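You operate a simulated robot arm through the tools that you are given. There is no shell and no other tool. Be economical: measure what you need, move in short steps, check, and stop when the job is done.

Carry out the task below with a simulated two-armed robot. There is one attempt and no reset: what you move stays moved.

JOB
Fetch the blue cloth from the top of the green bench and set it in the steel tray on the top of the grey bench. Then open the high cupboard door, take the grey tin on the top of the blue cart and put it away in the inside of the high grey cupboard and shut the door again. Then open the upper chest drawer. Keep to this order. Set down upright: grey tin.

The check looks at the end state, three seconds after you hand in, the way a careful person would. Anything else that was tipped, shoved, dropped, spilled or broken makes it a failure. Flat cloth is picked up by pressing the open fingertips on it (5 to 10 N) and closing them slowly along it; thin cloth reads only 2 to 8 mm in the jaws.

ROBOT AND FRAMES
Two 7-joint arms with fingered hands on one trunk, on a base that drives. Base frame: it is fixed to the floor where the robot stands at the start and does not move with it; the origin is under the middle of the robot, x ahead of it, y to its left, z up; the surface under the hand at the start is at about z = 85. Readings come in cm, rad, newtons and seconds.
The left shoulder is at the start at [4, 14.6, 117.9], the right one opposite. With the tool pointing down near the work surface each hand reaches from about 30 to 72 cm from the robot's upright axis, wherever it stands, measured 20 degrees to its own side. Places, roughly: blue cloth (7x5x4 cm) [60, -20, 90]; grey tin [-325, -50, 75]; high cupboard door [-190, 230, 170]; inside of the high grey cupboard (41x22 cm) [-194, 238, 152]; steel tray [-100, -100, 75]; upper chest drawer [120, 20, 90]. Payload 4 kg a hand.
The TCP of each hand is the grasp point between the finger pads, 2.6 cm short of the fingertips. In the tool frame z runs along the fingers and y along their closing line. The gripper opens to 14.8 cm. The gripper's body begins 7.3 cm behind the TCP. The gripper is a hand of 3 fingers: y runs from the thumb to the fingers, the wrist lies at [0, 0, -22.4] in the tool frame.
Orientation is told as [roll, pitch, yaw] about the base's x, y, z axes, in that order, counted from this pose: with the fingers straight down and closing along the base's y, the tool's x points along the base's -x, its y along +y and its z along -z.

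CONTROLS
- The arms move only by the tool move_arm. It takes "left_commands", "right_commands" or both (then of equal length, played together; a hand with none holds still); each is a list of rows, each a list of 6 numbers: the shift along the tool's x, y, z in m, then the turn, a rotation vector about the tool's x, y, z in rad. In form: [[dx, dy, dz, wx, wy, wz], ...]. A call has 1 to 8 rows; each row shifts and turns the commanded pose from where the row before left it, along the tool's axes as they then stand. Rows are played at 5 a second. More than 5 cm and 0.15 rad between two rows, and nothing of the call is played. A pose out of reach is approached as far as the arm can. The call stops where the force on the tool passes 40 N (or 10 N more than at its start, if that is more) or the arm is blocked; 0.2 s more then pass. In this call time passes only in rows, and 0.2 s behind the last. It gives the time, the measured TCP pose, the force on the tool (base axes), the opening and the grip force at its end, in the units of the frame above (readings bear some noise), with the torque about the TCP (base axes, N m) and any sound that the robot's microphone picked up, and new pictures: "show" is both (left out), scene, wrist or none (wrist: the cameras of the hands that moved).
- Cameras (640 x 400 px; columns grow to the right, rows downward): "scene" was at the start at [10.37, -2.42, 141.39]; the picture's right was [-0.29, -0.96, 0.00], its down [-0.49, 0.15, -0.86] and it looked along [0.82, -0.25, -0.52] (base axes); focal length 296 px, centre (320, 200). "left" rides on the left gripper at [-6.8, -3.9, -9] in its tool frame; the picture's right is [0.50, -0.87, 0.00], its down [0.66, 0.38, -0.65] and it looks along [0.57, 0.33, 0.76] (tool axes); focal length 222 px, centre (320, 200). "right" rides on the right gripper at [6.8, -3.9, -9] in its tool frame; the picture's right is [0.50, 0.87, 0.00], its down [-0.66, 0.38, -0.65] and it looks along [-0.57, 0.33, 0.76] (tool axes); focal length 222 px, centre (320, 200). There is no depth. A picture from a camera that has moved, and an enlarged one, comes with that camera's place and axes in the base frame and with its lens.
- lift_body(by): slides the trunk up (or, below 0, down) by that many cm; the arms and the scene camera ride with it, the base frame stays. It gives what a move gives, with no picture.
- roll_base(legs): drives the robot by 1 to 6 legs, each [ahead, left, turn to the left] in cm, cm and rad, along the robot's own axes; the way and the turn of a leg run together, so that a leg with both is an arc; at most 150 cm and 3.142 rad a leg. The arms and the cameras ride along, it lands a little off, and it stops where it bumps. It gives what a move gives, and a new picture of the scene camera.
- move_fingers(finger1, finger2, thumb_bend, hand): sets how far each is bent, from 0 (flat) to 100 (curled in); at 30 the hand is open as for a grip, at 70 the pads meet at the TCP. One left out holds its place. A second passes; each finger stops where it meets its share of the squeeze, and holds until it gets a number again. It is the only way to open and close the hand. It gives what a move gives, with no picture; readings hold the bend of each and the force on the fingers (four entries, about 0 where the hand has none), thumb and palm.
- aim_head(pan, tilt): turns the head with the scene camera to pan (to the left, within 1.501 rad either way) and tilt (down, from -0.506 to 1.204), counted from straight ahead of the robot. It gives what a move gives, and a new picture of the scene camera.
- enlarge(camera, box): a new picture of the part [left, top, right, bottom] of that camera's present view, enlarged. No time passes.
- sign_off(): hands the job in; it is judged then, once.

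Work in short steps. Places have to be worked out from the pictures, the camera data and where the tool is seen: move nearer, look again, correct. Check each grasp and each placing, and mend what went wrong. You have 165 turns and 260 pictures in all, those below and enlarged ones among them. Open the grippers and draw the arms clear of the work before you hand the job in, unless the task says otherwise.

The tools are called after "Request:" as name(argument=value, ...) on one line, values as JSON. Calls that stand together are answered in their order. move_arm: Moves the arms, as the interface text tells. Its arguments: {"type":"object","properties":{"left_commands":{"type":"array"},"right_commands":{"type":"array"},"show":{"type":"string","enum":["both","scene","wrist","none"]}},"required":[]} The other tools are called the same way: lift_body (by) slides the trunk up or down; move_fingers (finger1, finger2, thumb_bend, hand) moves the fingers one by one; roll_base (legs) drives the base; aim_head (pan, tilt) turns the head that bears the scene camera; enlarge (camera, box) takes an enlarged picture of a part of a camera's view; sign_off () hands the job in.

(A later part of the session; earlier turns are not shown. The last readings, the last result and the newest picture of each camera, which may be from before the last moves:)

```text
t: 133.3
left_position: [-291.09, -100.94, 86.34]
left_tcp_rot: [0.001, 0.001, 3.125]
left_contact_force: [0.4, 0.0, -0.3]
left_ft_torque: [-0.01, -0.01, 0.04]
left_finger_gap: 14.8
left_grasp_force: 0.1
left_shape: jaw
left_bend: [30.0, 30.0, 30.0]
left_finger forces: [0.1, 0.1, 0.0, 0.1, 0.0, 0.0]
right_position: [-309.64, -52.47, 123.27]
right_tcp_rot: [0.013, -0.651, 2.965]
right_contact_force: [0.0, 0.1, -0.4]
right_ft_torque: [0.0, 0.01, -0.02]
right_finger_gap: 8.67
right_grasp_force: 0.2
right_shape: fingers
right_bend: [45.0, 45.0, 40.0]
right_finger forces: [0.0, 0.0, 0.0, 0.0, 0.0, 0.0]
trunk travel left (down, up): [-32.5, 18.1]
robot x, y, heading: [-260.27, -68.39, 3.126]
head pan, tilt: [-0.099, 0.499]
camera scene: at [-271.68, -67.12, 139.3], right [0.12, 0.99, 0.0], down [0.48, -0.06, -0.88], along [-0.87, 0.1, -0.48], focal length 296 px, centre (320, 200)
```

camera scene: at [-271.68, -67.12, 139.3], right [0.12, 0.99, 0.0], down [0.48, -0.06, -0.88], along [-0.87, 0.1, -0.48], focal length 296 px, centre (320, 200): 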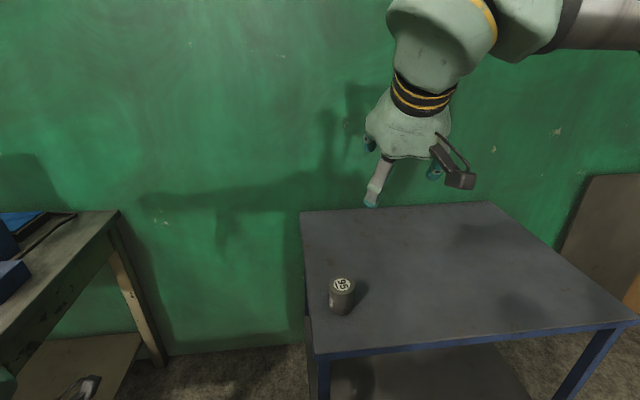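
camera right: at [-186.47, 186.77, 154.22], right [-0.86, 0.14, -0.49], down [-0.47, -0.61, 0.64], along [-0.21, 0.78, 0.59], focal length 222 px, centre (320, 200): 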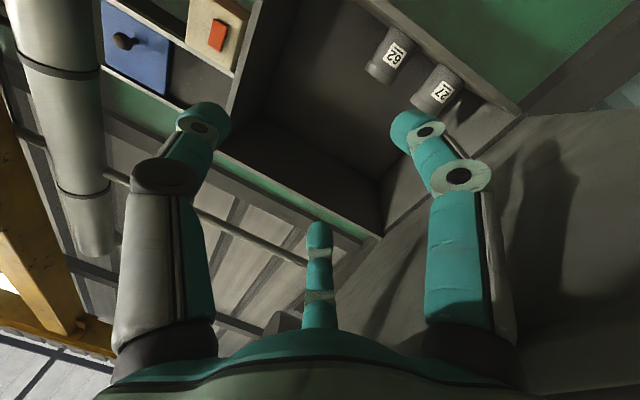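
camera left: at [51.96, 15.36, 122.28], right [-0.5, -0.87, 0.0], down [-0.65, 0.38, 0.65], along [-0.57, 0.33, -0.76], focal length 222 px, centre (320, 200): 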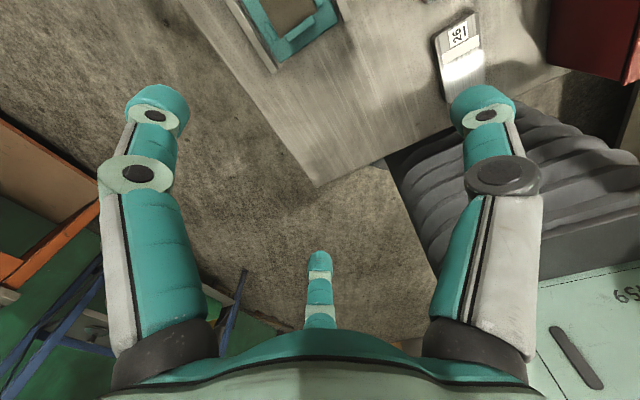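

Tin axis refined to [-323.7,-56,·], height ≈8. I drive 12 ahead, open the hand a bit wider, and come down to z≈97 above it.

Request:
roll_base(legs=[[12, 0, 0]])

Request:
move_fingers(hand="right", finger1=38, finger2=38, thumb_bend=38)

Request:
move_arm(right_commands=[[0.0245, 0.006, 0.0358, 0, 0, 0], [0.0245, 0.006, 0.0358, 0, 0, 0], [0.0245, 0.006, 0.0358, 0, 0, 0], [0.0245, 0.006, 0.0358, 0, 0, 0], [0.0245, 0.006, 0.0358, 0, 0, 0], [0.0245, 0.006, 0.0358, 0, 0, 0], [0, 0, 0, 0, 0, 0]], show="both")

```text
t: 134.6
left_position: [-303.34, -100.66, 86.46]
left_tcp_rot: [0.001, 0.0, 3.122]
left_contact_force: [-0.7, -0.4, 0.2]
left_ft_torque: [-0.04, 0.0, 0.03]
left_finger_gap: 14.77
left_grasp_force: 0.1
left_shape: jaw
left_bend: [30.0, 30.0, 30.0]
left_finger forces: [0.1, 0.0, 0.0, 0.0, 0.0, 0.0]
right_position: [-321.71, -52.15, 123.38]
right_tcp_rot: [0.012, -0.652, 2.962]
right_contact_force: [-0.5, 0.2, 0.1]
right_ft_torque: [-0.06, 0.01, 0.0]
right_finger_gap: 8.66
right_grasp_force: 0.2
right_shape: fingers
right_bend: [45.0, 45.0, 40.0]
right_finger forces: [0.0, 0.1, 0.0, 0.0, 0.0, 0.0]
trunk travel left (down, up): [-32.5, 18.1]
robot x, y, heading: [-272.56, -68.39, 3.121]
head pan, tilt: [-0.099, 0.499]
camera scene: at [-283.75, -66.92, 139.31], right [0.12, 0.99, 0.0], down [0.47, -0.06, -0.88], along [-0.87, 0.1, -0.48], focal length 296 px, centre (320, 200)
```

scene: 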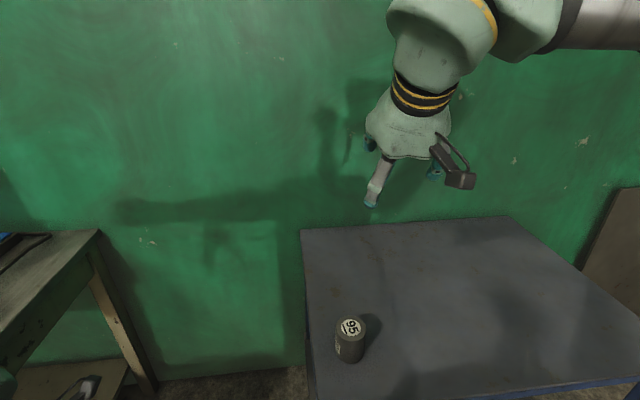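

```text
t: 135.6
left_position: [-303.39, -100.79, 86.54]
left_tcp_rot: [0.0, 0.003, 3.121]
left_contact_force: [0.4, 0.5, 0.7]
left_ft_torque: [0.01, 0.01, 0.02]
left_finger_gap: 14.81
left_grasp_force: 0.1
left_shape: jaw
left_bend: [30.0, 30.0, 30.0]
left_finger forces: [0.0, 0.1, 0.1, 0.1, 0.0, 0.0]
right_position: [-321.82, -52.05, 123.42]
right_tcp_rot: [0.012, -0.652, 2.963]
right_contact_force: [-0.1, 0.2, -0.2]
right_ft_torque: [0.0, -0.01, 0.04]
right_finger_gap: 10.06
right_grasp_force: 0.1
right_shape: fingers
right_bend: [38.0, 38.0, 38.0]
right_finger forces: [0.0, 0.0, 0.0, 0.1, 0.1, 0.0]
trunk travel left (down, up): [-32.5, 18.1]
robot x, y, heading: [-272.3, -68.44, 3.125]
head pan, tilt: [-0.099, 0.499]
```

```text
t: 137.2
left_position: [-303.43, -100.76, 86.41]
left_tcp_rot: [0.0, 0.002, 3.122]
left_contact_force: [0.1, -0.1, 0.1]
left_ft_torque: [0.01, -0.02, 0.02]
left_finger_gap: 14.78
left_grasp_force: 0.1
left_shape: jaw
left_bend: [30.0, 30.0, 30.0]
left_finger forces: [0.1, 0.0, 0.0, 0.1, 0.0, 0.1]
right_position: [-322.47, -53.85, 112.02]
right_tcp_rot: [0.012, -0.651, 2.961]
right_contact_force: [0.4, -0.1, 0.3]
right_ft_torque: [0.0, -0.02, -0.02]
right_finger_gap: 10.1
right_grasp_force: 0.0
right_shape: fingers
right_bend: [38.0, 38.0, 38.0]
right_finger forces: [0.0, 0.0, 0.0, 0.0, 0.0, 0.0]
right hand out of reach, approached as far as the arm can: row 3, 4, 5, 6
trunk travel left (down, up): [-32.5, 18.1]
robot x, y, heading: [-272.47, -67.9, 3.123]
head pan, tilt: [-0.099, 0.499]
camera scene: at [-283.85, -66.92, 139.3], right [0.12, 0.99, 0.0], down [0.48, -0.06, -0.88], along [-0.87, 0.1, -0.48], focal length 296 px, centre (320, 200)
camera right: at [-311.25, -51.76, 115.16], right [0.24, -0.92, -0.29], down [-0.19, -0.34, 0.92], along [-0.95, -0.17, -0.26], focal length 222 px, centre (320, 200)
```

scene: 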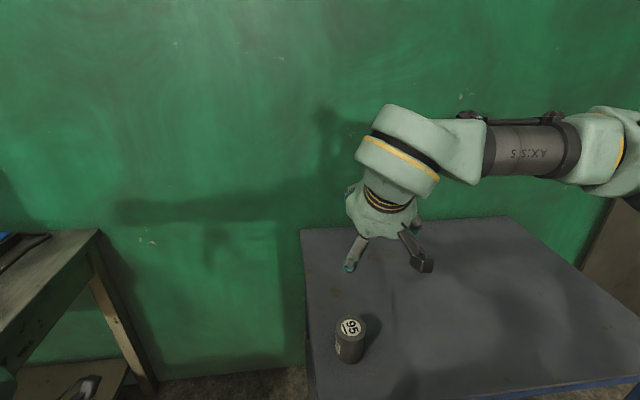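
right: 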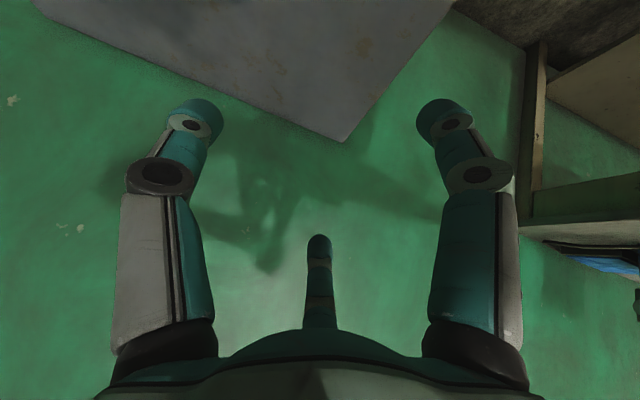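

The arm can't get lower from this shoulder height, so I raise the left hand a bit and lower the trunk 15 cm.

Request:
move_arm(left_commands=[[0.02, -0.02, -0.04, 0, 0, 0], [0.02, -0.02, -0.04, 0, 0, 0], [0.02, -0.02, -0.04, 0, 0, 0], [0, -0.02, -0.04, 0, 0, 0]], show="none")

Request:
lift_body(by=-15)

Request:
enlarge(camera="right", box=[0, 0, 640, 400])

Request:
enlarge(camera="scene", box=[220, 120, 540, 400])

```text
t: 138.2
left_position: [-302.18, -93.92, 103.56]
left_tcp_rot: [0.001, 0.001, 3.122]
left_contact_force: [-0.6, 0.0, -0.4]
left_ft_torque: [0.01, 0.05, 0.01]
left_finger_gap: 14.81
left_grasp_force: 0.1
left_shape: jaw
left_bend: [30.0, 30.0, 30.0]
left_finger forces: [0.0, 0.0, 0.0, 0.0, 0.0, 0.0]
left hand out of reach, approached as far as the arm can: row 1, 2, 3
right_position: [-322.62, -53.71, 111.83]
right_tcp_rot: [0.013, -0.652, 2.96]
right_contact_force: [-0.7, 0.2, -0.5]
right_ft_torque: [0.01, -0.05, -0.01]
right_finger_gap: 10.14
right_grasp_force: 0.2
right_shape: fingers
right_bend: [38.0, 38.0, 38.0]
right_finger forces: [0.0, 0.0, 0.0, 0.1, 0.1, 0.0]
trunk travel left (down, up): [-32.5, 18.1]
robot x, y, heading: [-271.98, -68.29, 3.125]
head pan, tilt: [-0.099, 0.499]
```

```text
t: 139.9
left_position: [-302.06, -94.02, 88.53]
left_tcp_rot: [0.001, 0.001, 3.123]
left_contact_force: [-0.2, -0.2, -0.3]
left_ft_torque: [-0.01, 0.02, 0.01]
left_finger_gap: 14.78
left_grasp_force: 0.1
left_shape: jaw
left_bend: [30.0, 30.0, 30.0]
left_finger forces: [0.1, 0.0, 0.0, 0.0, 0.0, 0.1]
right_position: [-322.54, -53.75, 97.07]
right_tcp_rot: [0.013, -0.653, 2.962]
right_contact_force: [-0.3, -0.3, -0.7]
right_ft_torque: [-0.01, -0.01, 0.03]
right_finger_gap: 10.1
right_grasp_force: 0.0
right_shape: fingers
right_bend: [38.0, 38.0, 38.0]
right_finger forces: [0.1, 0.1, 0.0, 0.1, 0.0, 0.1]
trunk travel left (down, up): [-17.5, 33.1]
robot x, y, heading: [-272.67, -68.31, 3.128]
head pan, tilt: [-0.099, 0.499]
```

```text
1.00 times, centred on (320, 200) of right (not enlarged: the box is as wide or as high as the picture)
camera zoom: at [-311.24, -51.75, 100.28], right [0.24, -0.92, -0.29], down [-0.19, -0.34, 0.92], along [-0.95, -0.17, -0.25], focal length 222 px, centre (320, 200)
```

zoom: 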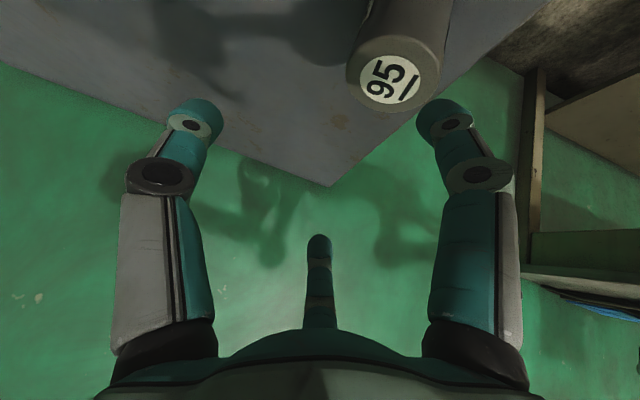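

```text
1.43 times, centred on (380, 260) of scene
camera zoom: at [-283.85, -66.91, 124.41], right [0.12, 0.99, 0.0], down [0.48, -0.06, -0.88], along [-0.87, 0.1, -0.48], focal length 423 px, centre (234, 114)
```

zoom: 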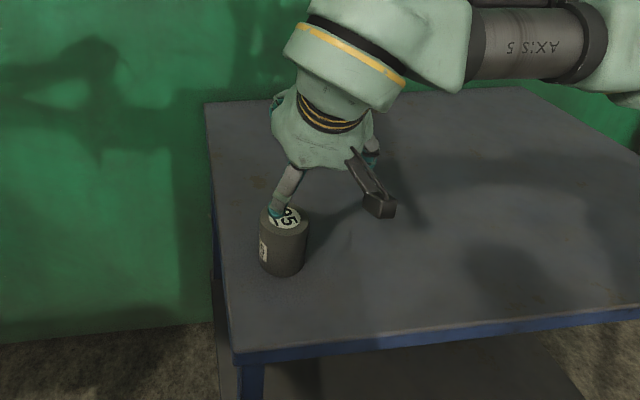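

With this steep tilt the digits would straddle badly, so I reduce tilt to 24° (still fits the cupboard) and go to a pre-grasp point on the tool axis behind and above the tin.

Request:
move_fingers(hand="right", finger1=42, finger2=42, thumb_bend=42)

Request:
move_arm(right_commands=[[0, 0, 0, 0, 0.115, 0], [0, 0, 0, 0, 0.115, 0], [0.023, 0.012, 0.021, 0, 0, 0], [0.023, 0.012, 0.021, 0, 0, 0], [0, 0, 0, 0, 0, 0]], show="both")

```text
t: 140.9
left_position: [-302.11, -94.1, 88.51]
left_tcp_rot: [0.0, 0.002, 3.121]
left_contact_force: [0.0, -0.4, 0.3]
left_ft_torque: [0.03, -0.03, -0.04]
left_finger_gap: 14.8
left_grasp_force: 0.1
left_shape: jaw
left_bend: [30.0, 30.0, 30.0]
left_finger forces: [0.1, 0.0, 0.0, 0.0, 0.0, 0.0]
right_position: [-322.55, -53.87, 97.21]
right_tcp_rot: [0.014, -0.651, 2.961]
right_contact_force: [0.0, 0.5, 0.1]
right_ft_torque: [0.0, 0.01, -0.01]
right_finger_gap: 8.88
right_grasp_force: 0.1
right_shape: fingers
right_bend: [42.0, 42.0, 42.0]
right_finger forces: [0.0, 0.0, 0.0, 0.0, 0.0, 0.1]
trunk travel left (down, up): [-17.5, 33.1]
robot x, y, heading: [-272.38, -68.35, 3.12]
head pan, tilt: [-0.099, 0.499]
```

```text
t: 142.1
left_position: [-302.18, -94.07, 88.56]
left_tcp_rot: [-0.001, 0.003, 3.122]
left_contact_force: [-0.2, 0.1, -0.6]
left_ft_torque: [0.01, -0.01, 0.04]
left_finger_gap: 14.81
left_grasp_force: 0.1
left_shape: jaw
left_bend: [30.0, 30.0, 30.0]
left_finger forces: [0.0, 0.0, 0.1, 0.0, 0.1, 0.0]
right_position: [-320.96, -54.09, 95.16]
right_tcp_rot: [0.013, -0.419, 2.966]
right_contact_force: [0.4, -0.4, 0.0]
right_ft_torque: [-0.05, 0.01, 0.0]
right_finger_gap: 8.89
right_grasp_force: 0.1
right_shape: fingers
right_bend: [42.0, 42.0, 42.0]
right_finger forces: [0.0, 0.1, 0.0, 0.0, 0.0, 0.1]
right hand out of reach, approached as far as the arm can: row 2, 3, 4
trunk travel left (down, up): [-17.5, 33.1]
robot x, y, heading: [-272.62, -68.4, 3.12]
head pan, tilt: [-0.099, 0.499]
camera scene: at [-283.85, -66.91, 124.41], right [0.12, 0.99, 0.0], down [0.48, -0.06, -0.88], along [-0.87, 0.1, -0.48], focal length 296 px, centre (320, 200)
camera right: at [-310.66, -51.77, 100.73], right [0.3, -0.93, -0.19], down [-0.39, -0.31, 0.87], along [-0.87, -0.19, -0.46], focal length 222 px, centre (320, 200)
```

scene: 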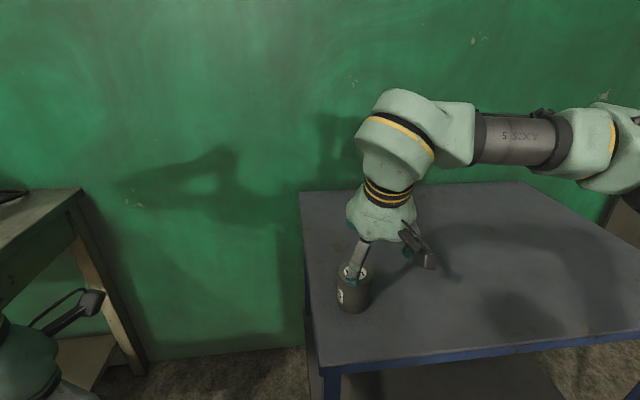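
right: 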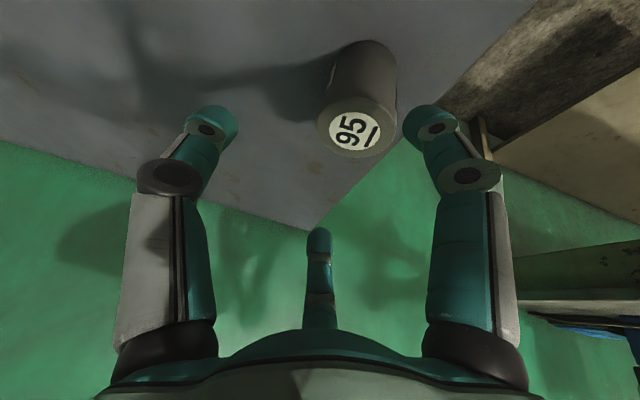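

Arm reaches poorly when the hand is near the body's midline, as with the cloth. I raise the trunk 8 cm, and turn the base left 0.35 so the tin lies more to the right arm's own side.

Request:
lift_body(by=8)

Request:
roll_base(legs=[[0, 0, 0.36]])

```text
t: 143.3
left_position: [-302.02, -94.06, 96.44]
left_tcp_rot: [0.001, 0.002, 3.122]
left_contact_force: [-0.1, -0.4, 0.8]
left_ft_torque: [0.01, -0.02, 0.02]
left_finger_gap: 14.8
left_grasp_force: 0.1
left_shape: jaw
left_bend: [30.0, 30.0, 30.0]
left_finger forces: [0.0, 0.0, 0.0, 0.1, 0.0, 0.0]
right_position: [-321.08, -54.1, 103.24]
right_tcp_rot: [0.014, -0.421, 2.967]
right_contact_force: [0.2, -0.5, 0.6]
right_ft_torque: [-0.02, 0.0, -0.02]
right_finger_gap: 8.86
right_grasp_force: 0.1
right_shape: fingers
right_bend: [42.0, 42.0, 42.0]
right_finger forces: [0.1, 0.0, 0.0, 0.1, 0.1, 0.0]
trunk travel left (down, up): [-25.5, 25.1]
robot x, y, heading: [-272.48, -68.41, 3.123]
head pan, tilt: [-0.099, 0.499]
```

```text
t: 144.8
left_position: [-291.01, -102.99, 96.52]
left_tcp_rot: [0.0, 0.002, -2.798]
left_contact_force: [0.9, -0.5, -1.0]
left_ft_torque: [0.01, -0.01, 0.02]
left_finger_gap: 14.8
left_grasp_force: 0.0
left_shape: jaw
left_bend: [30.0, 30.0, 30.0]
left_finger forces: [0.0, 0.0, 0.1, 0.0, 0.0, 0.1]
right_position: [-322.91, -72.32, 103.22]
right_tcp_rot: [0.013, -0.421, -2.955]
right_contact_force: [0.3, -0.3, -0.1]
right_ft_torque: [-0.01, -0.01, 0.02]
right_finger_gap: 8.9
right_grasp_force: 0.0
right_shape: fingers
right_bend: [42.0, 42.0, 42.0]
right_finger forces: [0.1, 0.0, 0.0, 0.1, 0.0, 0.0]
trunk travel left (down, up): [-25.5, 25.1]
robot x, y, heading: [-272.54, -68.42, -2.799]
head pan, tilt: [-0.099, 0.499]
camera scene: at [-283.53, -70.92, 132.38], right [-0.24, 0.97, 0.0], down [0.46, 0.12, -0.88], along [-0.85, -0.21, -0.48], focal length 296 px, centre (320, 200)
```

scene: 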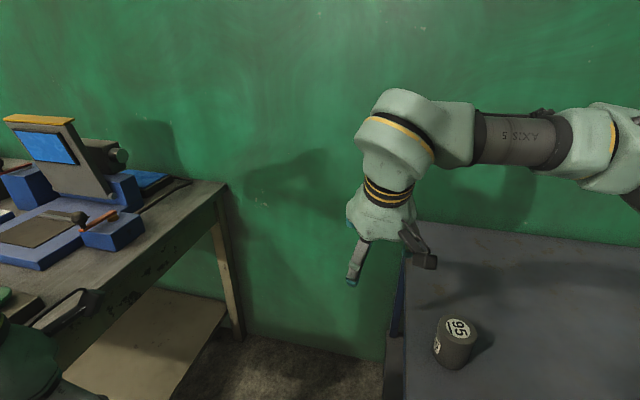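

Now the tin is to the right. I move the hand across to the pre-grasp point ([-320,-55.3,92]) on the tin's approach line.

Request:
move_arm(right_commands=[[0.0135, -0.0405, -0.006, 0, 0, 0], [0.0135, -0.0405, -0.006, 0, 0, 0], [0.0135, -0.0405, -0.006, 0, 0, 0], [0.0135, -0.0405, -0.006, 0, 0, 0], [0.015, 0, 0.0335, 0, 0, 0], [0.015, 0, 0.0335, 0, 0, 0], [0.015, 0, 0.0335, 0, 0, 0], [0, 0, 0, 0, 0, 0]], show="both")

```text
t: 146.6
left_position: [-291.03, -102.94, 96.67]
left_tcp_rot: [0.0, 0.001, -2.799]
left_contact_force: [-0.3, 0.0, -0.8]
left_ft_torque: [-0.01, 0.0, 0.03]
left_finger_gap: 14.81
left_grasp_force: 0.1
left_shape: jaw
left_bend: [30.0, 30.0, 30.0]
left_finger forces: [0.1, 0.1, 0.1, 0.0, 0.0, 0.0]
right_position: [-320.15, -55.32, 91.62]
right_tcp_rot: [0.012, -0.42, -2.955]
right_contact_force: [0.5, 0.5, 0.5]
right_ft_torque: [0.01, 0.0, -0.02]
right_finger_gap: 8.9
right_grasp_force: 0.1
right_shape: fingers
right_bend: [42.0, 42.0, 42.0]
right_finger forces: [0.1, 0.1, 0.0, 0.1, 0.0, 0.0]
trunk travel left (down, up): [-25.5, 25.1]
robot x, y, heading: [-273.17, -68.31, -2.794]
head pan, tilt: [-0.099, 0.499]
camera scene: at [-283.5, -70.94, 132.39], right [-0.24, 0.97, 0.0], down [0.46, 0.12, -0.88], along [-0.85, -0.21, -0.48], focal length 296 px, centre (320, 200)
camera right: at [-311.16, -49.46, 97.23], right [0.61, -0.76, -0.19], down [-0.25, -0.42, 0.87], along [-0.75, -0.48, -0.46], focal length 222 px, centre (320, 200)
```

scene: 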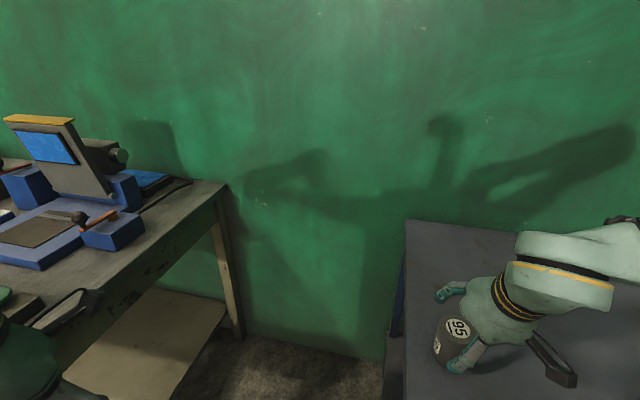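
right: 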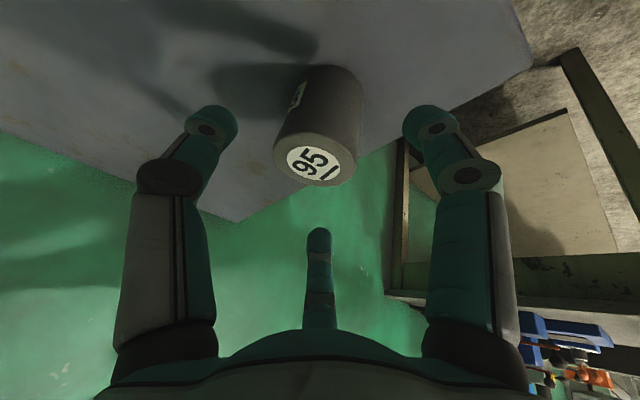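

Everything lines up: tin top centre at [-324,-56.4]. I advance along the tool axis to TCP z≈84.

Request:
move_arm(right_commands=[[-0.001, 0.001, 0.022, 0, 0, 0], [-0.001, 0.001, 0.022, 0, 0, 0], [-0.001, 0, 0.022, 0, 0, 0], [0, 0, 0.018, 0, 0, 0], [0, 0, 0, 0, 0, 0]], show="both")

```text
t: 147.6
left_position: [-290.82, -102.97, 96.64]
left_tcp_rot: [0.0, 0.002, -2.798]
left_contact_force: [-0.3, -0.5, 0.7]
left_ft_torque: [0.0, 0.01, 0.01]
left_finger_gap: 14.77
left_grasp_force: 0.0
left_shape: jaw
left_bend: [30.0, 30.0, 30.0]
left_finger forces: [0.0, 0.0, 0.0, 0.1, 0.0, 0.0]
right_position: [-323.67, -56.5, 85.24]
right_tcp_rot: [0.022, -0.433, -2.953]
right_contact_force: [3.8, 2.9, 17.4]
right_ft_torque: [-0.18, -0.96, 0.16]
right_finger_gap: 8.82
right_grasp_force: 8.4
right_shape: fingers
right_bend: [41.0, 42.0, 42.0]
right_finger forces: [16.4, 0.1, 0.1, 0.1, 0.1, 0.1]
trunk travel left (down, up): [-25.5, 25.1]
robot x, y, heading: [-272.48, -68.37, -2.798]
head pan, tilt: [-0.099, 0.499]
stopped in row 5 (right hand): the force on the tool passed its limit at 55 N (the readings are from after the stop); the commanded pose is now the measured one
camera scene: at [-283.35, -70.9, 132.41], right [-0.24, 0.97, 0.0], down [0.46, 0.12, -0.88], along [-0.85, -0.21, -0.48], focal length 296 px, centre (320, 200)
camera right: at [-314.66, -50.58, 90.65], right [0.62, -0.76, -0.19], down [-0.24, -0.42, 0.88], along [-0.75, -0.49, -0.44], focal length 222 px, centre (320, 200)
```

scene: 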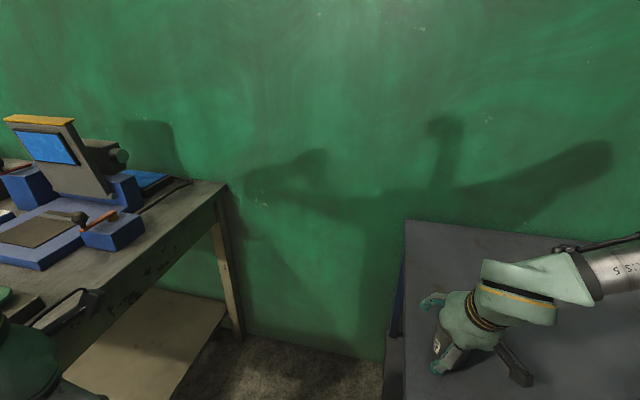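
right: 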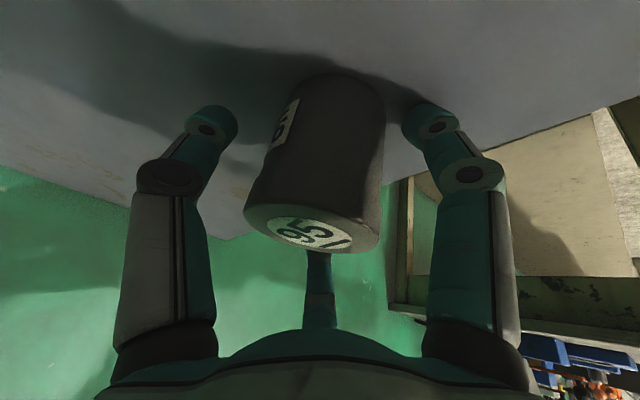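

Finger 1's tip just touched the cart top. I raise 5 mm and close on the tin.

Request:
move_arm(right_commands=[[-0.002, 0, -0.0045, 0, 0, 0], [0, 0, 0, 0, 0, 0]], show="none")

Request:
move_fingers(hand="right", finger1=48, finger2=48, thumb_bend=48)

Request:
enlarge(camera="right", box=[120, 40, 520, 300])

```text
t: 148.2
left_position: [-291.04, -102.85, 96.64]
left_tcp_rot: [0.001, 0.002, -2.798]
left_contact_force: [0.4, 0.0, 0.2]
left_ft_torque: [0.0, 0.01, 0.0]
left_finger_gap: 14.79
left_grasp_force: 0.1
left_shape: jaw
left_bend: [30.0, 30.0, 30.0]
left_finger forces: [0.0, 0.0, 0.1, 0.0, 0.1, 0.0]
right_position: [-323.64, -56.55, 85.64]
right_tcp_rot: [0.02, -0.43, -2.955]
right_contact_force: [0.4, 0.0, -0.2]
right_ft_torque: [0.0, 0.0, -0.02]
right_finger_gap: 8.91
right_grasp_force: 0.0
right_shape: fingers
right_bend: [42.0, 42.0, 42.0]
right_finger forces: [0.1, 0.0, 0.0, 0.0, 0.0, 0.1]
trunk travel left (down, up): [-25.5, 25.1]
robot x, y, heading: [-272.7, -68.45, -2.792]
head pan, tilt: [-0.099, 0.499]
```

```text
t: 149.2
left_position: [-291.02, -102.97, 96.51]
left_tcp_rot: [0.001, 0.001, -2.796]
left_contact_force: [0.2, 0.2, 0.4]
left_ft_torque: [-0.02, -0.03, -0.06]
left_finger_gap: 14.77
left_grasp_force: 0.0
left_shape: jaw
left_bend: [30.0, 30.0, 30.0]
left_finger forces: [0.0, 0.1, 0.1, 0.0, 0.0, 0.1]
right_position: [-323.73, -56.53, 85.67]
right_tcp_rot: [0.022, -0.429, -2.952]
right_contact_force: [0.4, -0.6, -0.1]
right_ft_torque: [-0.01, -0.04, -0.02]
right_finger_gap: 7.1
right_grasp_force: 0.3
right_shape: fingers
right_bend: [47.0, 48.0, 48.0]
right_finger forces: [1.0, 0.1, 0.0, 0.0, 0.1, 0.0]
trunk travel left (down, up): [-25.5, 25.1]
robot x, y, heading: [-272.52, -67.94, -2.798]
head pan, tilt: [-0.099, 0.499]
```

```text
1.54 times, centred on (320, 170) of right
camera zoom: at [-314.75, -50.55, 91.09], right [0.62, -0.76, -0.19], down [-0.25, -0.42, 0.87], along [-0.75, -0.49, -0.45], focal length 342 px, centre (320, 246)
```

zoom: 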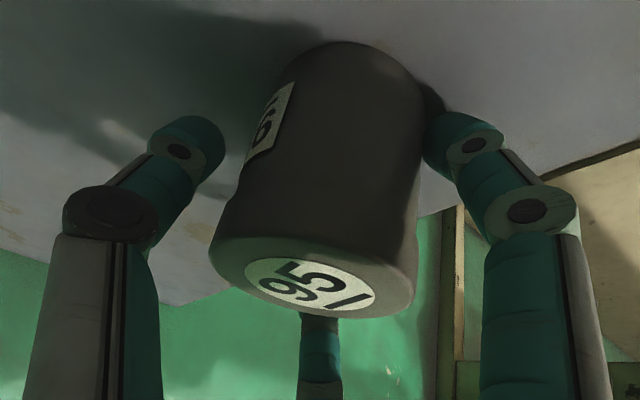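

Finger 1 touches the tin; the thumb has a small gap. I lower 5 mm for better overlap and close firmly.

Request:
move_arm(right_commands=[[0.002, 0, 0.0045, 0, 0, 0], [0, 0, 0, 0, 0, 0]], show="none")

Request:
move_fingers(hand="right", finger1=52, finger2=54, thumb_bend=54)

Request:
move_fingers(hand="right", finger1=62, finger2=62, thumb_bend=62)

Request:
enlarge(camera="right", box=[120, 40, 520, 300])

```text
t: 149.8
left_position: [-290.91, -102.9, 96.52]
left_tcp_rot: [0.0, 0.002, -2.798]
left_contact_force: [-0.6, 0.5, 0.1]
left_ft_torque: [0.02, 0.0, 0.02]
left_finger_gap: 14.78
left_grasp_force: 0.1
left_shape: jaw
left_bend: [30.0, 30.0, 30.0]
left_finger forces: [0.0, 0.0, 0.1, 0.0, 0.0, 0.0]
right_position: [-323.48, -56.46, 85.2]
right_tcp_rot: [0.019, -0.43, -2.954]
right_contact_force: [0.2, -0.3, 0.3]
right_ft_torque: [-0.01, -0.04, 0.02]
right_finger_gap: 7.05
right_grasp_force: 0.3
right_shape: fingers
right_bend: [47.0, 48.0, 48.0]
right_finger forces: [0.8, 0.0, 0.0, 0.1, 0.0, 0.1]
trunk travel left (down, up): [-25.5, 25.1]
robot x, y, heading: [-272.53, -68.33, -2.8]
head pan, tilt: [-0.099, 0.499]
```

```text
t: 150.8
left_position: [-291.1, -102.88, 96.53]
left_tcp_rot: [0.0, 0.001, -2.797]
left_contact_force: [-0.4, 0.0, 0.7]
left_ft_torque: [0.01, 0.0, 0.06]
left_finger_gap: 14.82
left_grasp_force: 0.0
left_shape: jaw
left_bend: [30.0, 30.0, 30.0]
left_finger forces: [0.0, 0.1, 0.0, 0.0, 0.1, 0.1]
right_position: [-323.6, -56.34, 85.17]
right_tcp_rot: [0.021, -0.429, -2.952]
right_contact_force: [1.3, -0.6, -0.1]
right_ft_torque: [0.0, -0.06, 0.01]
right_finger_gap: 5.86
right_grasp_force: 1.1
right_shape: fingers
right_bend: [50.0, 54.0, 53.0]
right_finger forces: [1.9, 0.1, 0.0, 0.0, 1.5, 0.0]
trunk travel left (down, up): [-25.5, 25.1]
robot x, y, heading: [-272.36, -68.37, -2.796]
head pan, tilt: [-0.099, 0.499]
```

```text
t: 151.8
left_position: [-290.99, -102.88, 96.39]
left_tcp_rot: [-0.001, 0.002, -2.798]
left_contact_force: [0.6, -0.2, -0.4]
left_ft_torque: [-0.01, -0.02, -0.01]
left_finger_gap: 14.79
left_grasp_force: 0.1
left_shape: jaw
left_bend: [30.0, 30.0, 30.0]
left_finger forces: [0.0, 0.0, 0.1, 0.0, 0.0, 0.0]
right_position: [-323.47, -56.39, 85.05]
right_tcp_rot: [0.022, -0.43, -2.953]
right_contact_force: [0.6, -0.6, 0.1]
right_ft_torque: [-0.03, -0.04, 0.0]
right_finger_gap: 5.57
right_grasp_force: 10.4
right_shape: fingers
right_bend: [50.0, 60.0, 57.0]
right_finger forces: [9.3, 2.1, 0.1, 0.0, 9.5, 0.0]
trunk travel left (down, up): [-25.5, 25.1]
robot x, y, heading: [-272.43, -68.03, -2.796]
head pan, tilt: [-0.099, 0.499]
```

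```text
1.54 times, centred on (320, 170) of right
camera zoom: at [-314.7, -50.51, 90.53], right [0.62, -0.76, -0.19], down [-0.25, -0.42, 0.87], along [-0.75, -0.49, -0.45], focal length 342 px, centre (320, 246)
```

zoom: 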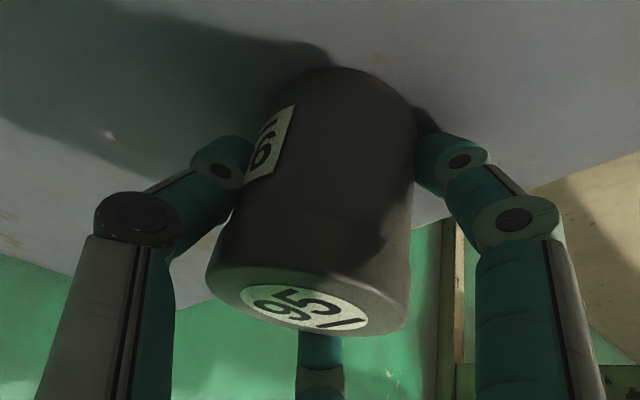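

All three digits now press (10 N). I tighten further, then lift slightly.

Request:
move_fingers(hand="right", finger1=70, finger2=70, thumb_bend=70)

Request:
move_arm(right_commands=[[-0.008, 0, -0.018, 0, 0, 0], [-0.012, 0, -0.027, 0, 0, 0], [-0.012, 0, -0.027, 0, 0, 0], [-0.012, 0, -0.027, 0, 0, 0], [0, 0, 0, 0, 0, 0]], show="both")

```text
t: 152.8
left_position: [-291.1, -103.0, 96.55]
left_tcp_rot: [-0.001, 0.003, -2.796]
left_contact_force: [-0.1, -0.1, -0.5]
left_ft_torque: [-0.01, -0.02, -0.02]
left_finger_gap: 14.76
left_grasp_force: 0.1
left_shape: jaw
left_bend: [30.0, 30.0, 30.0]
left_finger forces: [0.0, 0.0, 0.1, 0.1, 0.1, 0.0]
right_position: [-323.58, -56.33, 85.06]
right_tcp_rot: [0.022, -0.43, -2.954]
right_contact_force: [-1.7, 2.1, 2.2]
right_ft_torque: [-0.02, -0.02, 0.0]
right_finger_gap: 5.49
right_grasp_force: 18.9
right_shape: fingers
right_bend: [50.0, 61.0, 59.0]
right_finger forces: [12.5, 9.3, 0.1, 0.0, 17.1, 0.1]
trunk travel left (down, up): [-25.5, 25.1]
robot x, y, heading: [-272.22, -68.04, -2.799]
head pan, tilt: [-0.099, 0.499]
```

```text
t: 154.0
left_position: [-291.03, -102.94, 96.53]
left_tcp_rot: [0.0, 0.003, -2.797]
left_contact_force: [0.7, -0.2, 1.0]
left_ft_torque: [0.02, 0.0, 0.0]
left_finger_gap: 14.8
left_grasp_force: 0.0
left_shape: jaw
left_bend: [30.0, 30.0, 30.0]
left_finger forces: [0.1, 0.0, 0.1, 0.0, 0.0, 0.0]
right_position: [-323.59, -56.31, 95.93]
right_tcp_rot: [0.021, -0.429, -2.956]
right_contact_force: [-0.5, -0.7, -2.4]
right_ft_torque: [0.01, 0.04, 0.03]
right_finger_gap: 5.52
right_grasp_force: 18.4
right_shape: fingers
right_bend: [50.0, 61.0, 60.0]
right_finger forces: [11.9, 8.4, 0.0, 0.0, 15.8, 0.1]
trunk travel left (down, up): [-25.5, 25.1]
robot x, y, heading: [-272.57, -68.83, -2.8]
head pan, tilt: [-0.099, 0.499]
camera scene: at [-283.64, -70.89, 132.37], right [-0.24, 0.97, 0.0], down [0.47, 0.12, -0.88], along [-0.85, -0.21, -0.48], focal length 296 px, centre (320, 200)
camera right: at [-314.66, -50.44, 101.34], right [0.62, -0.76, -0.19], down [-0.25, -0.42, 0.87], along [-0.75, -0.49, -0.45], focal length 222 px, centre (320, 200)
```

scene: 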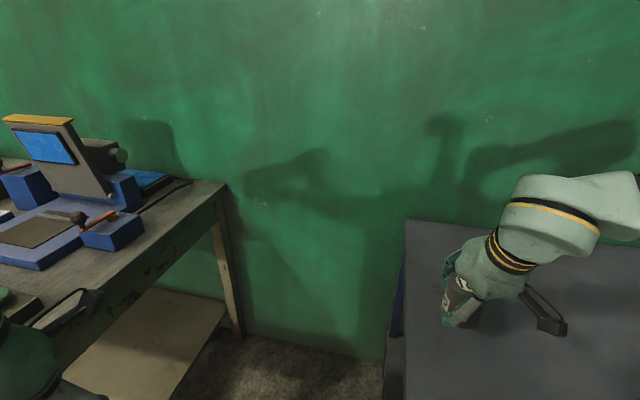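
right: 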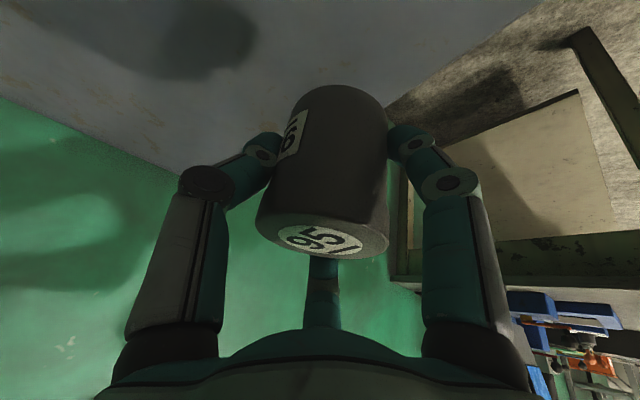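

The tin is held firmly. I raise the trunk fully, back away from the cart, and test raising the hand to cupboard height.

Request:
lift_body(by=25)

Request:
roll_base(legs=[[-38, 0, 0]])

Request:
move_arm(right_commands=[[-0.0188, 0, -0.0422, 0, 0, 0], [-0.0188, 0, -0.0422, 0, 0, 0], [-0.0188, 0, -0.0422, 0, 0, 0], [-0.0188, 0, -0.0422, 0, 0, 0], [-0.0188, 0, -0.0422, 0, 0, 0], [-0.0188, 0, -0.0422, 0, 0, 0], [-0.0188, 0, -0.0422, 0, 0, 0], [0, 0, 0, 0, 0, 0]], show="wrist")

```text
t: 156.6
left_position: [-291.06, -102.83, 121.48]
left_tcp_rot: [-0.002, 0.001, -2.799]
left_contact_force: [-0.1, 0.5, 0.7]
left_ft_torque: [-0.05, -0.01, -0.01]
left_finger_gap: 14.81
left_grasp_force: 0.0
left_shape: jaw
left_bend: [30.0, 30.0, 30.0]
left_finger forces: [0.1, 0.1, 0.1, 0.0, 0.0, 0.1]
right_position: [-323.64, -56.42, 120.89]
right_tcp_rot: [0.021, -0.429, -2.953]
right_contact_force: [0.6, -0.3, -3.5]
right_ft_torque: [-0.04, -0.02, 0.0]
right_finger_gap: 5.5
right_grasp_force: 18.5
right_shape: fingers
right_bend: [50.0, 61.0, 60.0]
right_finger forces: [11.9, 8.5, 0.0, 0.0, 15.7, 0.1]
trunk travel left (down, up): [-50.5, 0.1]
robot x, y, heading: [-272.63, -68.08, -2.797]
head pan, tilt: [-0.099, 0.499]
```

```text
t: 158.9
left_position: [-256.64, -90.68, 121.31]
left_tcp_rot: [0.0, 0.002, -2.797]
left_contact_force: [1.1, 0.3, 0.2]
left_ft_torque: [-0.03, -0.04, -0.03]
left_finger_gap: 14.76
left_grasp_force: 0.1
left_shape: jaw
left_bend: [30.0, 30.0, 30.0]
left_finger forces: [0.0, 0.0, 0.0, 0.1, 0.1, 0.0]
right_position: [-289.13, -44.06, 120.64]
right_tcp_rot: [0.02, -0.428, -2.953]
right_contact_force: [-0.2, -0.5, -3.2]
right_ft_torque: [0.02, -0.03, -0.01]
right_finger_gap: 5.48
right_grasp_force: 17.6
right_shape: fingers
right_bend: [50.0, 61.0, 60.0]
right_finger forces: [12.0, 8.5, 0.1, 0.1, 15.7, 0.1]
trunk travel left (down, up): [-50.5, 0.1]
robot x, y, heading: [-238.28, -55.53, -2.792]
head pan, tilt: [-0.099, 0.499]
camera scene: at [-249.32, -58.61, 157.27], right [-0.24, 0.97, 0.0], down [0.47, 0.12, -0.88], along [-0.85, -0.21, -0.48], focal length 296 px, centre (320, 200)
```

scene: 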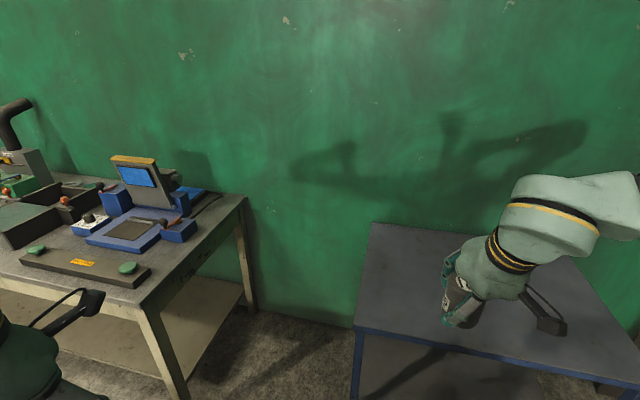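

```text
t: 160.8
left_position: [-256.48, -90.52, 121.53]
left_tcp_rot: [0.002, 0.001, -2.797]
left_contact_force: [0.1, -0.8, -0.3]
left_ft_torque: [0.0, 0.0, -0.01]
left_finger_gap: 14.8
left_grasp_force: 0.0
left_shape: jaw
left_bend: [30.0, 30.0, 30.0]
left_finger forces: [0.0, 0.1, 0.0, 0.1, 0.0, 0.0]
right_position: [-289.34, -43.4, 153.1]
right_tcp_rot: [0.02, -0.43, -2.952]
right_contact_force: [0.1, -0.3, -2.9]
right_ft_torque: [-0.03, 0.03, -0.03]
right_finger_gap: 5.48
right_grasp_force: 17.8
right_shape: fingers
right_bend: [50.0, 61.0, 60.0]
right_finger forces: [11.7, 8.3, 0.1, 0.0, 15.7, 0.0]
trunk travel left (down, up): [-50.5, 0.1]
robot x, y, heading: [-237.87, -55.45, -2.797]
head pan, tilt: [-0.099, 0.499]
camera right: at [-280.35, -37.42, 158.45], right [0.62, -0.76, -0.19], down [-0.25, -0.42, 0.87], along [-0.75, -0.49, -0.45], focal length 222 px, centre (320, 200)
```

right: 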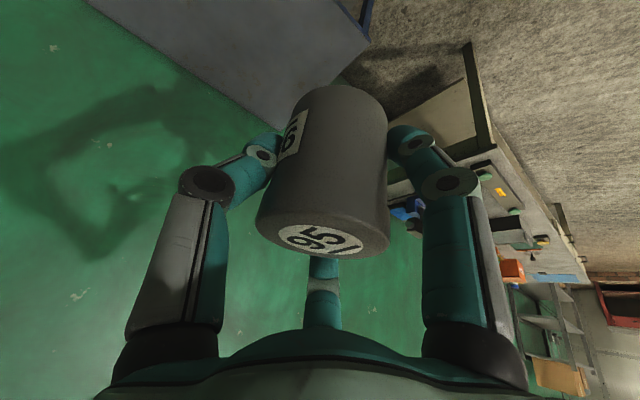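

Height is attainable. I go up 7 cm more to check the cupboard release height with margin.

Request:
move_arm(right_commands=[[-0.015, 0, -0.032, 0, 0, 0], [-0.015, 0, -0.032, 0, 0, 0], [-0.015, 0, -0.032, 0, 0, 0], [0, 0, 0, 0, 0, 0]], show="none")

Request:
roll_base(legs=[[0, 0, -1.75]])

```text
t: 161.8
left_position: [-256.39, -90.52, 121.49]
left_tcp_rot: [0.001, 0.004, -2.797]
left_contact_force: [0.1, -0.1, 0.5]
left_ft_torque: [-0.01, 0.03, 0.0]
left_finger_gap: 14.81
left_grasp_force: 0.0
left_shape: jaw
left_bend: [30.0, 30.0, 30.0]
left_finger forces: [0.0, 0.0, 0.0, 0.0, 0.0, 0.0]
right_position: [-288.68, -43.43, 161.36]
right_tcp_rot: [0.023, -0.432, -2.951]
right_contact_force: [1.0, 0.4, -2.9]
right_ft_torque: [0.01, 0.02, 0.01]
right_finger_gap: 5.48
right_grasp_force: 18.0
right_shape: fingers
right_bend: [50.0, 61.0, 60.0]
right_finger forces: [12.0, 8.2, 0.1, 0.0, 15.7, 0.1]
right hand out of reach, approached as far as the arm can: row 3
trunk travel left (down, up): [-50.5, 0.1]
robot x, y, heading: [-238.2, -55.82, -2.798]
head pan, tilt: [-0.099, 0.499]
```

```text
t: 166.4
left_position: [-268.25, -30.59, 121.41]
left_tcp_rot: [-0.001, 0.001, 1.712]
left_contact_force: [-0.1, -0.4, -0.1]
left_ft_torque: [-0.01, 0.01, 0.05]
left_finger_gap: 14.81
left_grasp_force: 0.0
left_shape: jaw
left_bend: [30.0, 30.0, 30.0]
left_finger forces: [0.0, 0.0, 0.0, 0.1, 0.1, 0.1]
right_position: [-215.53, -8.52, 161.28]
right_tcp_rot: [0.02, -0.429, 1.554]
right_contact_force: [-0.7, -0.4, -3.5]
right_ft_torque: [0.04, 0.01, 0.01]
right_finger_gap: 5.42
right_grasp_force: 17.0
right_shape: fingers
right_bend: [50.0, 61.0, 60.0]
right_finger forces: [11.1, 7.9, 0.1, 0.1, 15.2, 0.0]
trunk travel left (down, up): [-50.5, 0.1]
robot x, y, heading: [-238.19, -55.69, 1.716]
head pan, tilt: [-0.099, 0.499]
camera scene: at [-238.94, -44.47, 157.29], right [1.0, 0.04, 0.0], down [0.02, -0.48, -0.88], along [-0.04, 0.88, -0.48], focal length 296 px, centre (320, 200)
```

scene: 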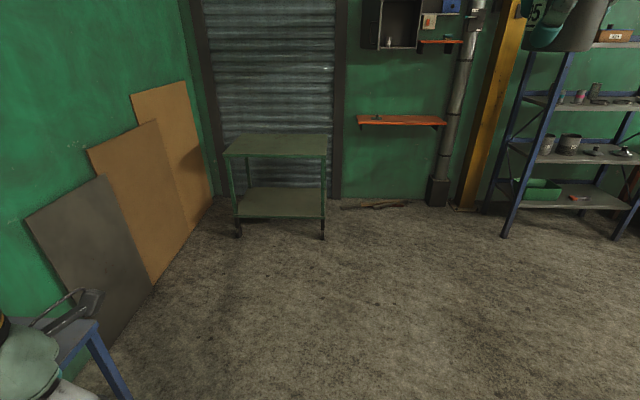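

The full release height is just reachable with the hand at fwd 44/right 29. To keep my head and left arm clear of the open door, I'll stand at the right, turned left. First I lower the left hand, then drive to a staging pose.

Request:
move_arm(left_commands=[[0, 0, 0.045, 0, 0, 0], [0, 0, 0.045, 0, 0, 0], [0, 0, 0.045, 0, 0, 0], [0, 0, 0.045, 0, 0, 0], [0, 0, 0.045, 0, 0, 0], [0, 0, 0.045, 0, 0, 0]], show="none")

Request:
roll_base(legs=[[87, -43, 0], [87, -43, 0]])

```text
t: 167.8
left_position: [-268.64, -29.52, 94.77]
left_tcp_rot: [0.001, 0.002, 1.713]
left_contact_force: [1.2, -0.3, -0.1]
left_ft_torque: [-0.01, 0.03, 0.01]
left_finger_gap: 14.79
left_grasp_force: 0.1
left_shape: jaw
left_bend: [30.0, 30.0, 30.0]
left_finger forces: [0.0, 0.0, 0.0, 0.0, 0.0, 0.0]
left hand out of reach, approached as far as the arm can: row 1, 2
right_position: [-215.59, -8.47, 161.35]
right_tcp_rot: [0.019, -0.429, 1.556]
right_contact_force: [-0.3, -0.2, -3.7]
right_ft_torque: [0.0, -0.02, 0.0]
right_finger_gap: 5.43
right_grasp_force: 17.4
right_shape: fingers
right_bend: [50.0, 61.0, 60.0]
right_finger forces: [11.2, 7.9, 0.0, 0.0, 15.3, 0.1]
trunk travel left (down, up): [-50.5, 0.1]
robot x, y, heading: [-237.89, -56.1, 1.71]
head pan, tilt: [-0.099, 0.499]
```

```text
t: 177.5
left_position: [-204.8, 152.64, 94.76]
left_tcp_rot: [0.002, 0.001, 1.691]
left_contact_force: [0.0, 0.9, 0.1]
left_ft_torque: [-0.02, 0.0, 0.01]
left_finger_gap: 14.81
left_grasp_force: 0.1
left_shape: jaw
left_bend: [30.0, 30.0, 30.0]
left_finger forces: [0.0, 0.0, 0.0, 0.0, 0.1, 0.0]
right_position: [-151.49, 172.4, 161.41]
right_tcp_rot: [0.02, -0.431, 1.534]
right_contact_force: [-0.6, -0.5, -3.2]
right_ft_torque: [0.0, 0.02, 0.02]
right_finger_gap: 5.42
right_grasp_force: 17.6
right_shape: fingers
right_bend: [50.0, 61.0, 60.0]
right_finger forces: [11.3, 7.8, 0.1, 0.0, 15.1, 0.0]
trunk travel left (down, up): [-50.5, 0.1]
robot x, y, heading: [-174.76, 125.59, 1.695]
head pan, tilt: [-0.099, 0.499]
camera scene: at [-175.62, 136.94, 157.3], right [1.0, 0.02, 0.0], down [0.01, -0.48, -0.88], along [-0.02, 0.88, -0.48], focal length 296 px, centre (320, 200)
```

scene: 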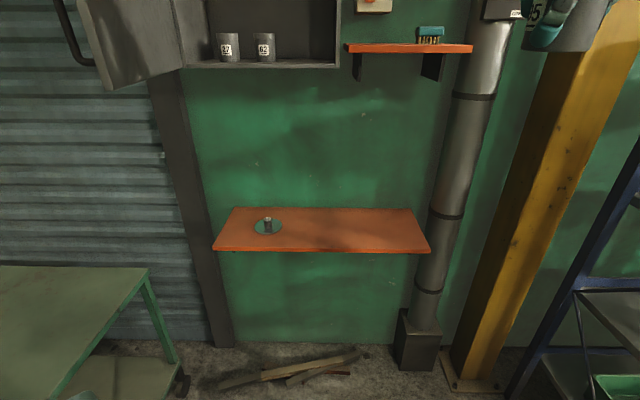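

The cupboard floor is at z≈151.5. Cans stand at x -205 and -194.5; the free spot is around x=-181.5. I turn left 0.52.

Request:
roll_base(legs=[[0, 0, 0.518]])

Request:
aim_head(pan=-0.6, tilt=0.1)

```text
t: 179.3
left_position: [-214.37, 134.0, 94.64]
left_tcp_rot: [-0.001, 0.001, 2.216]
left_contact_force: [-1.0, -0.2, -0.5]
left_ft_torque: [0.07, 0.0, 0.02]
left_finger_gap: 14.79
left_grasp_force: 0.0
left_shape: jaw
left_bend: [30.0, 30.0, 30.0]
left_finger forces: [0.0, 0.0, 0.0, 0.0, 0.0, 0.0]
right_position: [-177.97, 177.92, 161.31]
right_tcp_rot: [0.021, -0.43, 2.059]
right_contact_force: [0.0, 0.4, -2.7]
right_ft_torque: [0.05, -0.02, 0.02]
right_finger_gap: 5.43
right_grasp_force: 17.0
right_shape: fingers
right_bend: [50.0, 61.0, 60.0]
right_finger forces: [11.3, 7.9, 0.0, 0.1, 15.2, 0.1]
trunk travel left (down, up): [-50.5, 0.1]
robot x, y, heading: [-174.84, 125.38, 2.216]
head pan, tilt: [-0.099, 0.499]
camera scene: at [-181.05, 135.37, 157.29], right [0.85, 0.52, 0.0], down [0.25, -0.41, -0.88], along [-0.46, 0.75, -0.48], focal length 296 px, centre (320, 200)
```

scene: 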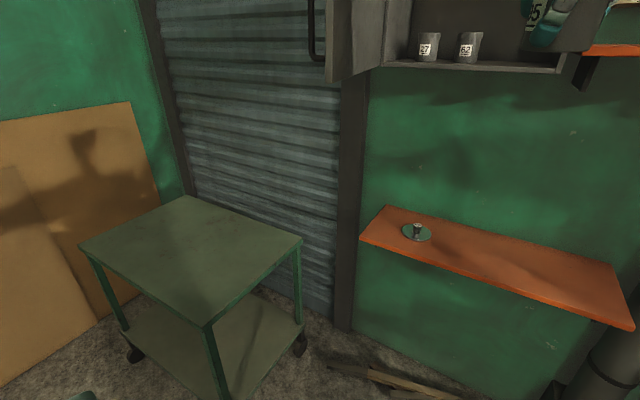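

```text
t: 180.3
left_position: [-214.51, 134.09, 94.8]
left_tcp_rot: [0.002, 0.003, 2.217]
left_contact_force: [-0.2, -0.3, 0.2]
left_ft_torque: [0.02, 0.01, -0.01]
left_finger_gap: 14.8
left_grasp_force: 0.1
left_shape: jaw
left_bend: [30.0, 30.0, 30.0]
left_finger forces: [0.0, 0.1, 0.1, 0.1, 0.1, 0.1]
right_position: [-178.06, 177.96, 161.51]
right_tcp_rot: [0.024, -0.43, 2.06]
right_contact_force: [-0.5, 0.1, -3.0]
right_ft_torque: [0.04, 0.02, -0.05]
right_finger_gap: 5.42
right_grasp_force: 17.6
right_shape: fingers
right_bend: [50.0, 61.0, 60.0]
right_finger forces: [11.3, 7.8, 0.0, 0.0, 15.3, 0.0]
trunk travel left (down, up): [-50.5, 0.1]
robot x, y, heading: [-175.16, 125.57, 2.213]
head pan, tilt: [-0.6, 0.099]
camera scene: at [-176.82, 136.76, 161.0], right [1.0, 0.05, 0.0], down [0.01, -0.1, -0.99], along [-0.05, 0.99, -0.1], focal length 296 px, centre (320, 200)
```

scene: 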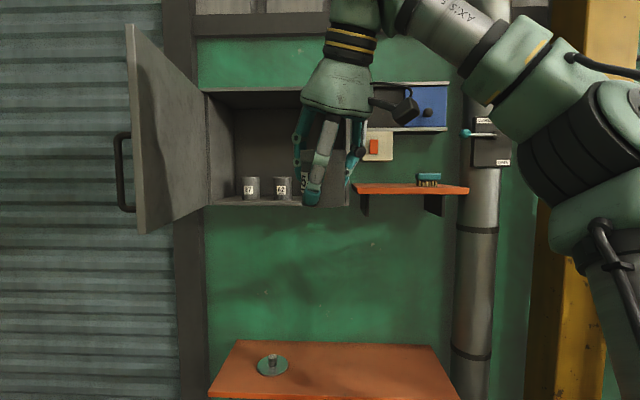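

Clear view of tin, cans and free spot. I'll slide the base so the tin stops just outside the opening first (≈[-181.5,208]).

Request:
roll_base(legs=[[26, -15.2, 0]])

Request:
enlarge(camera="right", box=[0, 0, 640, 400])

```text
t: 182.3
left_position: [-217.93, 163.52, 94.79]
left_tcp_rot: [-0.002, 0.0, 2.218]
left_contact_force: [-0.3, -0.7, -0.4]
left_ft_torque: [0.01, -0.03, -0.01]
left_finger_gap: 14.77
left_grasp_force: 0.1
left_shape: jaw
left_bend: [30.0, 30.0, 30.0]
left_finger forces: [0.0, 0.0, 0.0, 0.1, 0.1, 0.0]
right_position: [-181.59, 207.25, 161.53]
right_tcp_rot: [0.021, -0.433, 2.062]
right_contact_force: [-0.5, -0.8, -3.4]
right_ft_torque: [0.03, -0.01, 0.01]
right_finger_gap: 5.43
right_grasp_force: 16.6
right_shape: fingers
right_bend: [50.0, 61.0, 60.0]
right_finger forces: [11.1, 7.8, 0.0, 0.1, 15.1, 0.0]
trunk travel left (down, up): [-50.5, 0.1]
robot x, y, heading: [-178.45, 155.89, 2.224]
head pan, tilt: [-0.6, 0.099]
camera scene: at [-180.29, 166.26, 161.03], right [1.0, 0.05, 0.0], down [0.0, -0.1, -1.0], along [-0.05, 0.99, -0.1], focal length 296 px, centre (320, 200)
```

scene: 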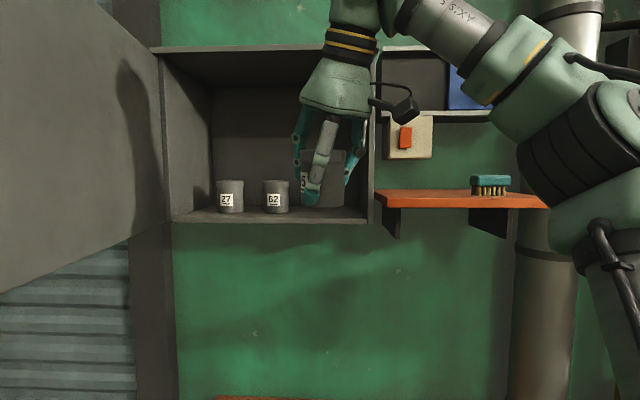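

```text
1.00 times, centred on (320, 200) of right (not enlarged: the box is as wide or as high as the picture)
camera zoom: at [-173.33, 200.69, 166.9], right [-0.55, -0.82, -0.19], down [-0.47, 0.11, 0.88], along [-0.69, 0.57, -0.44], focal length 222 px, centre (320, 200)
```

zoom: 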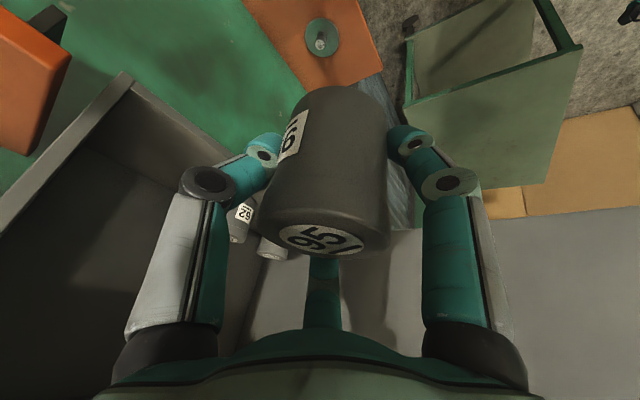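

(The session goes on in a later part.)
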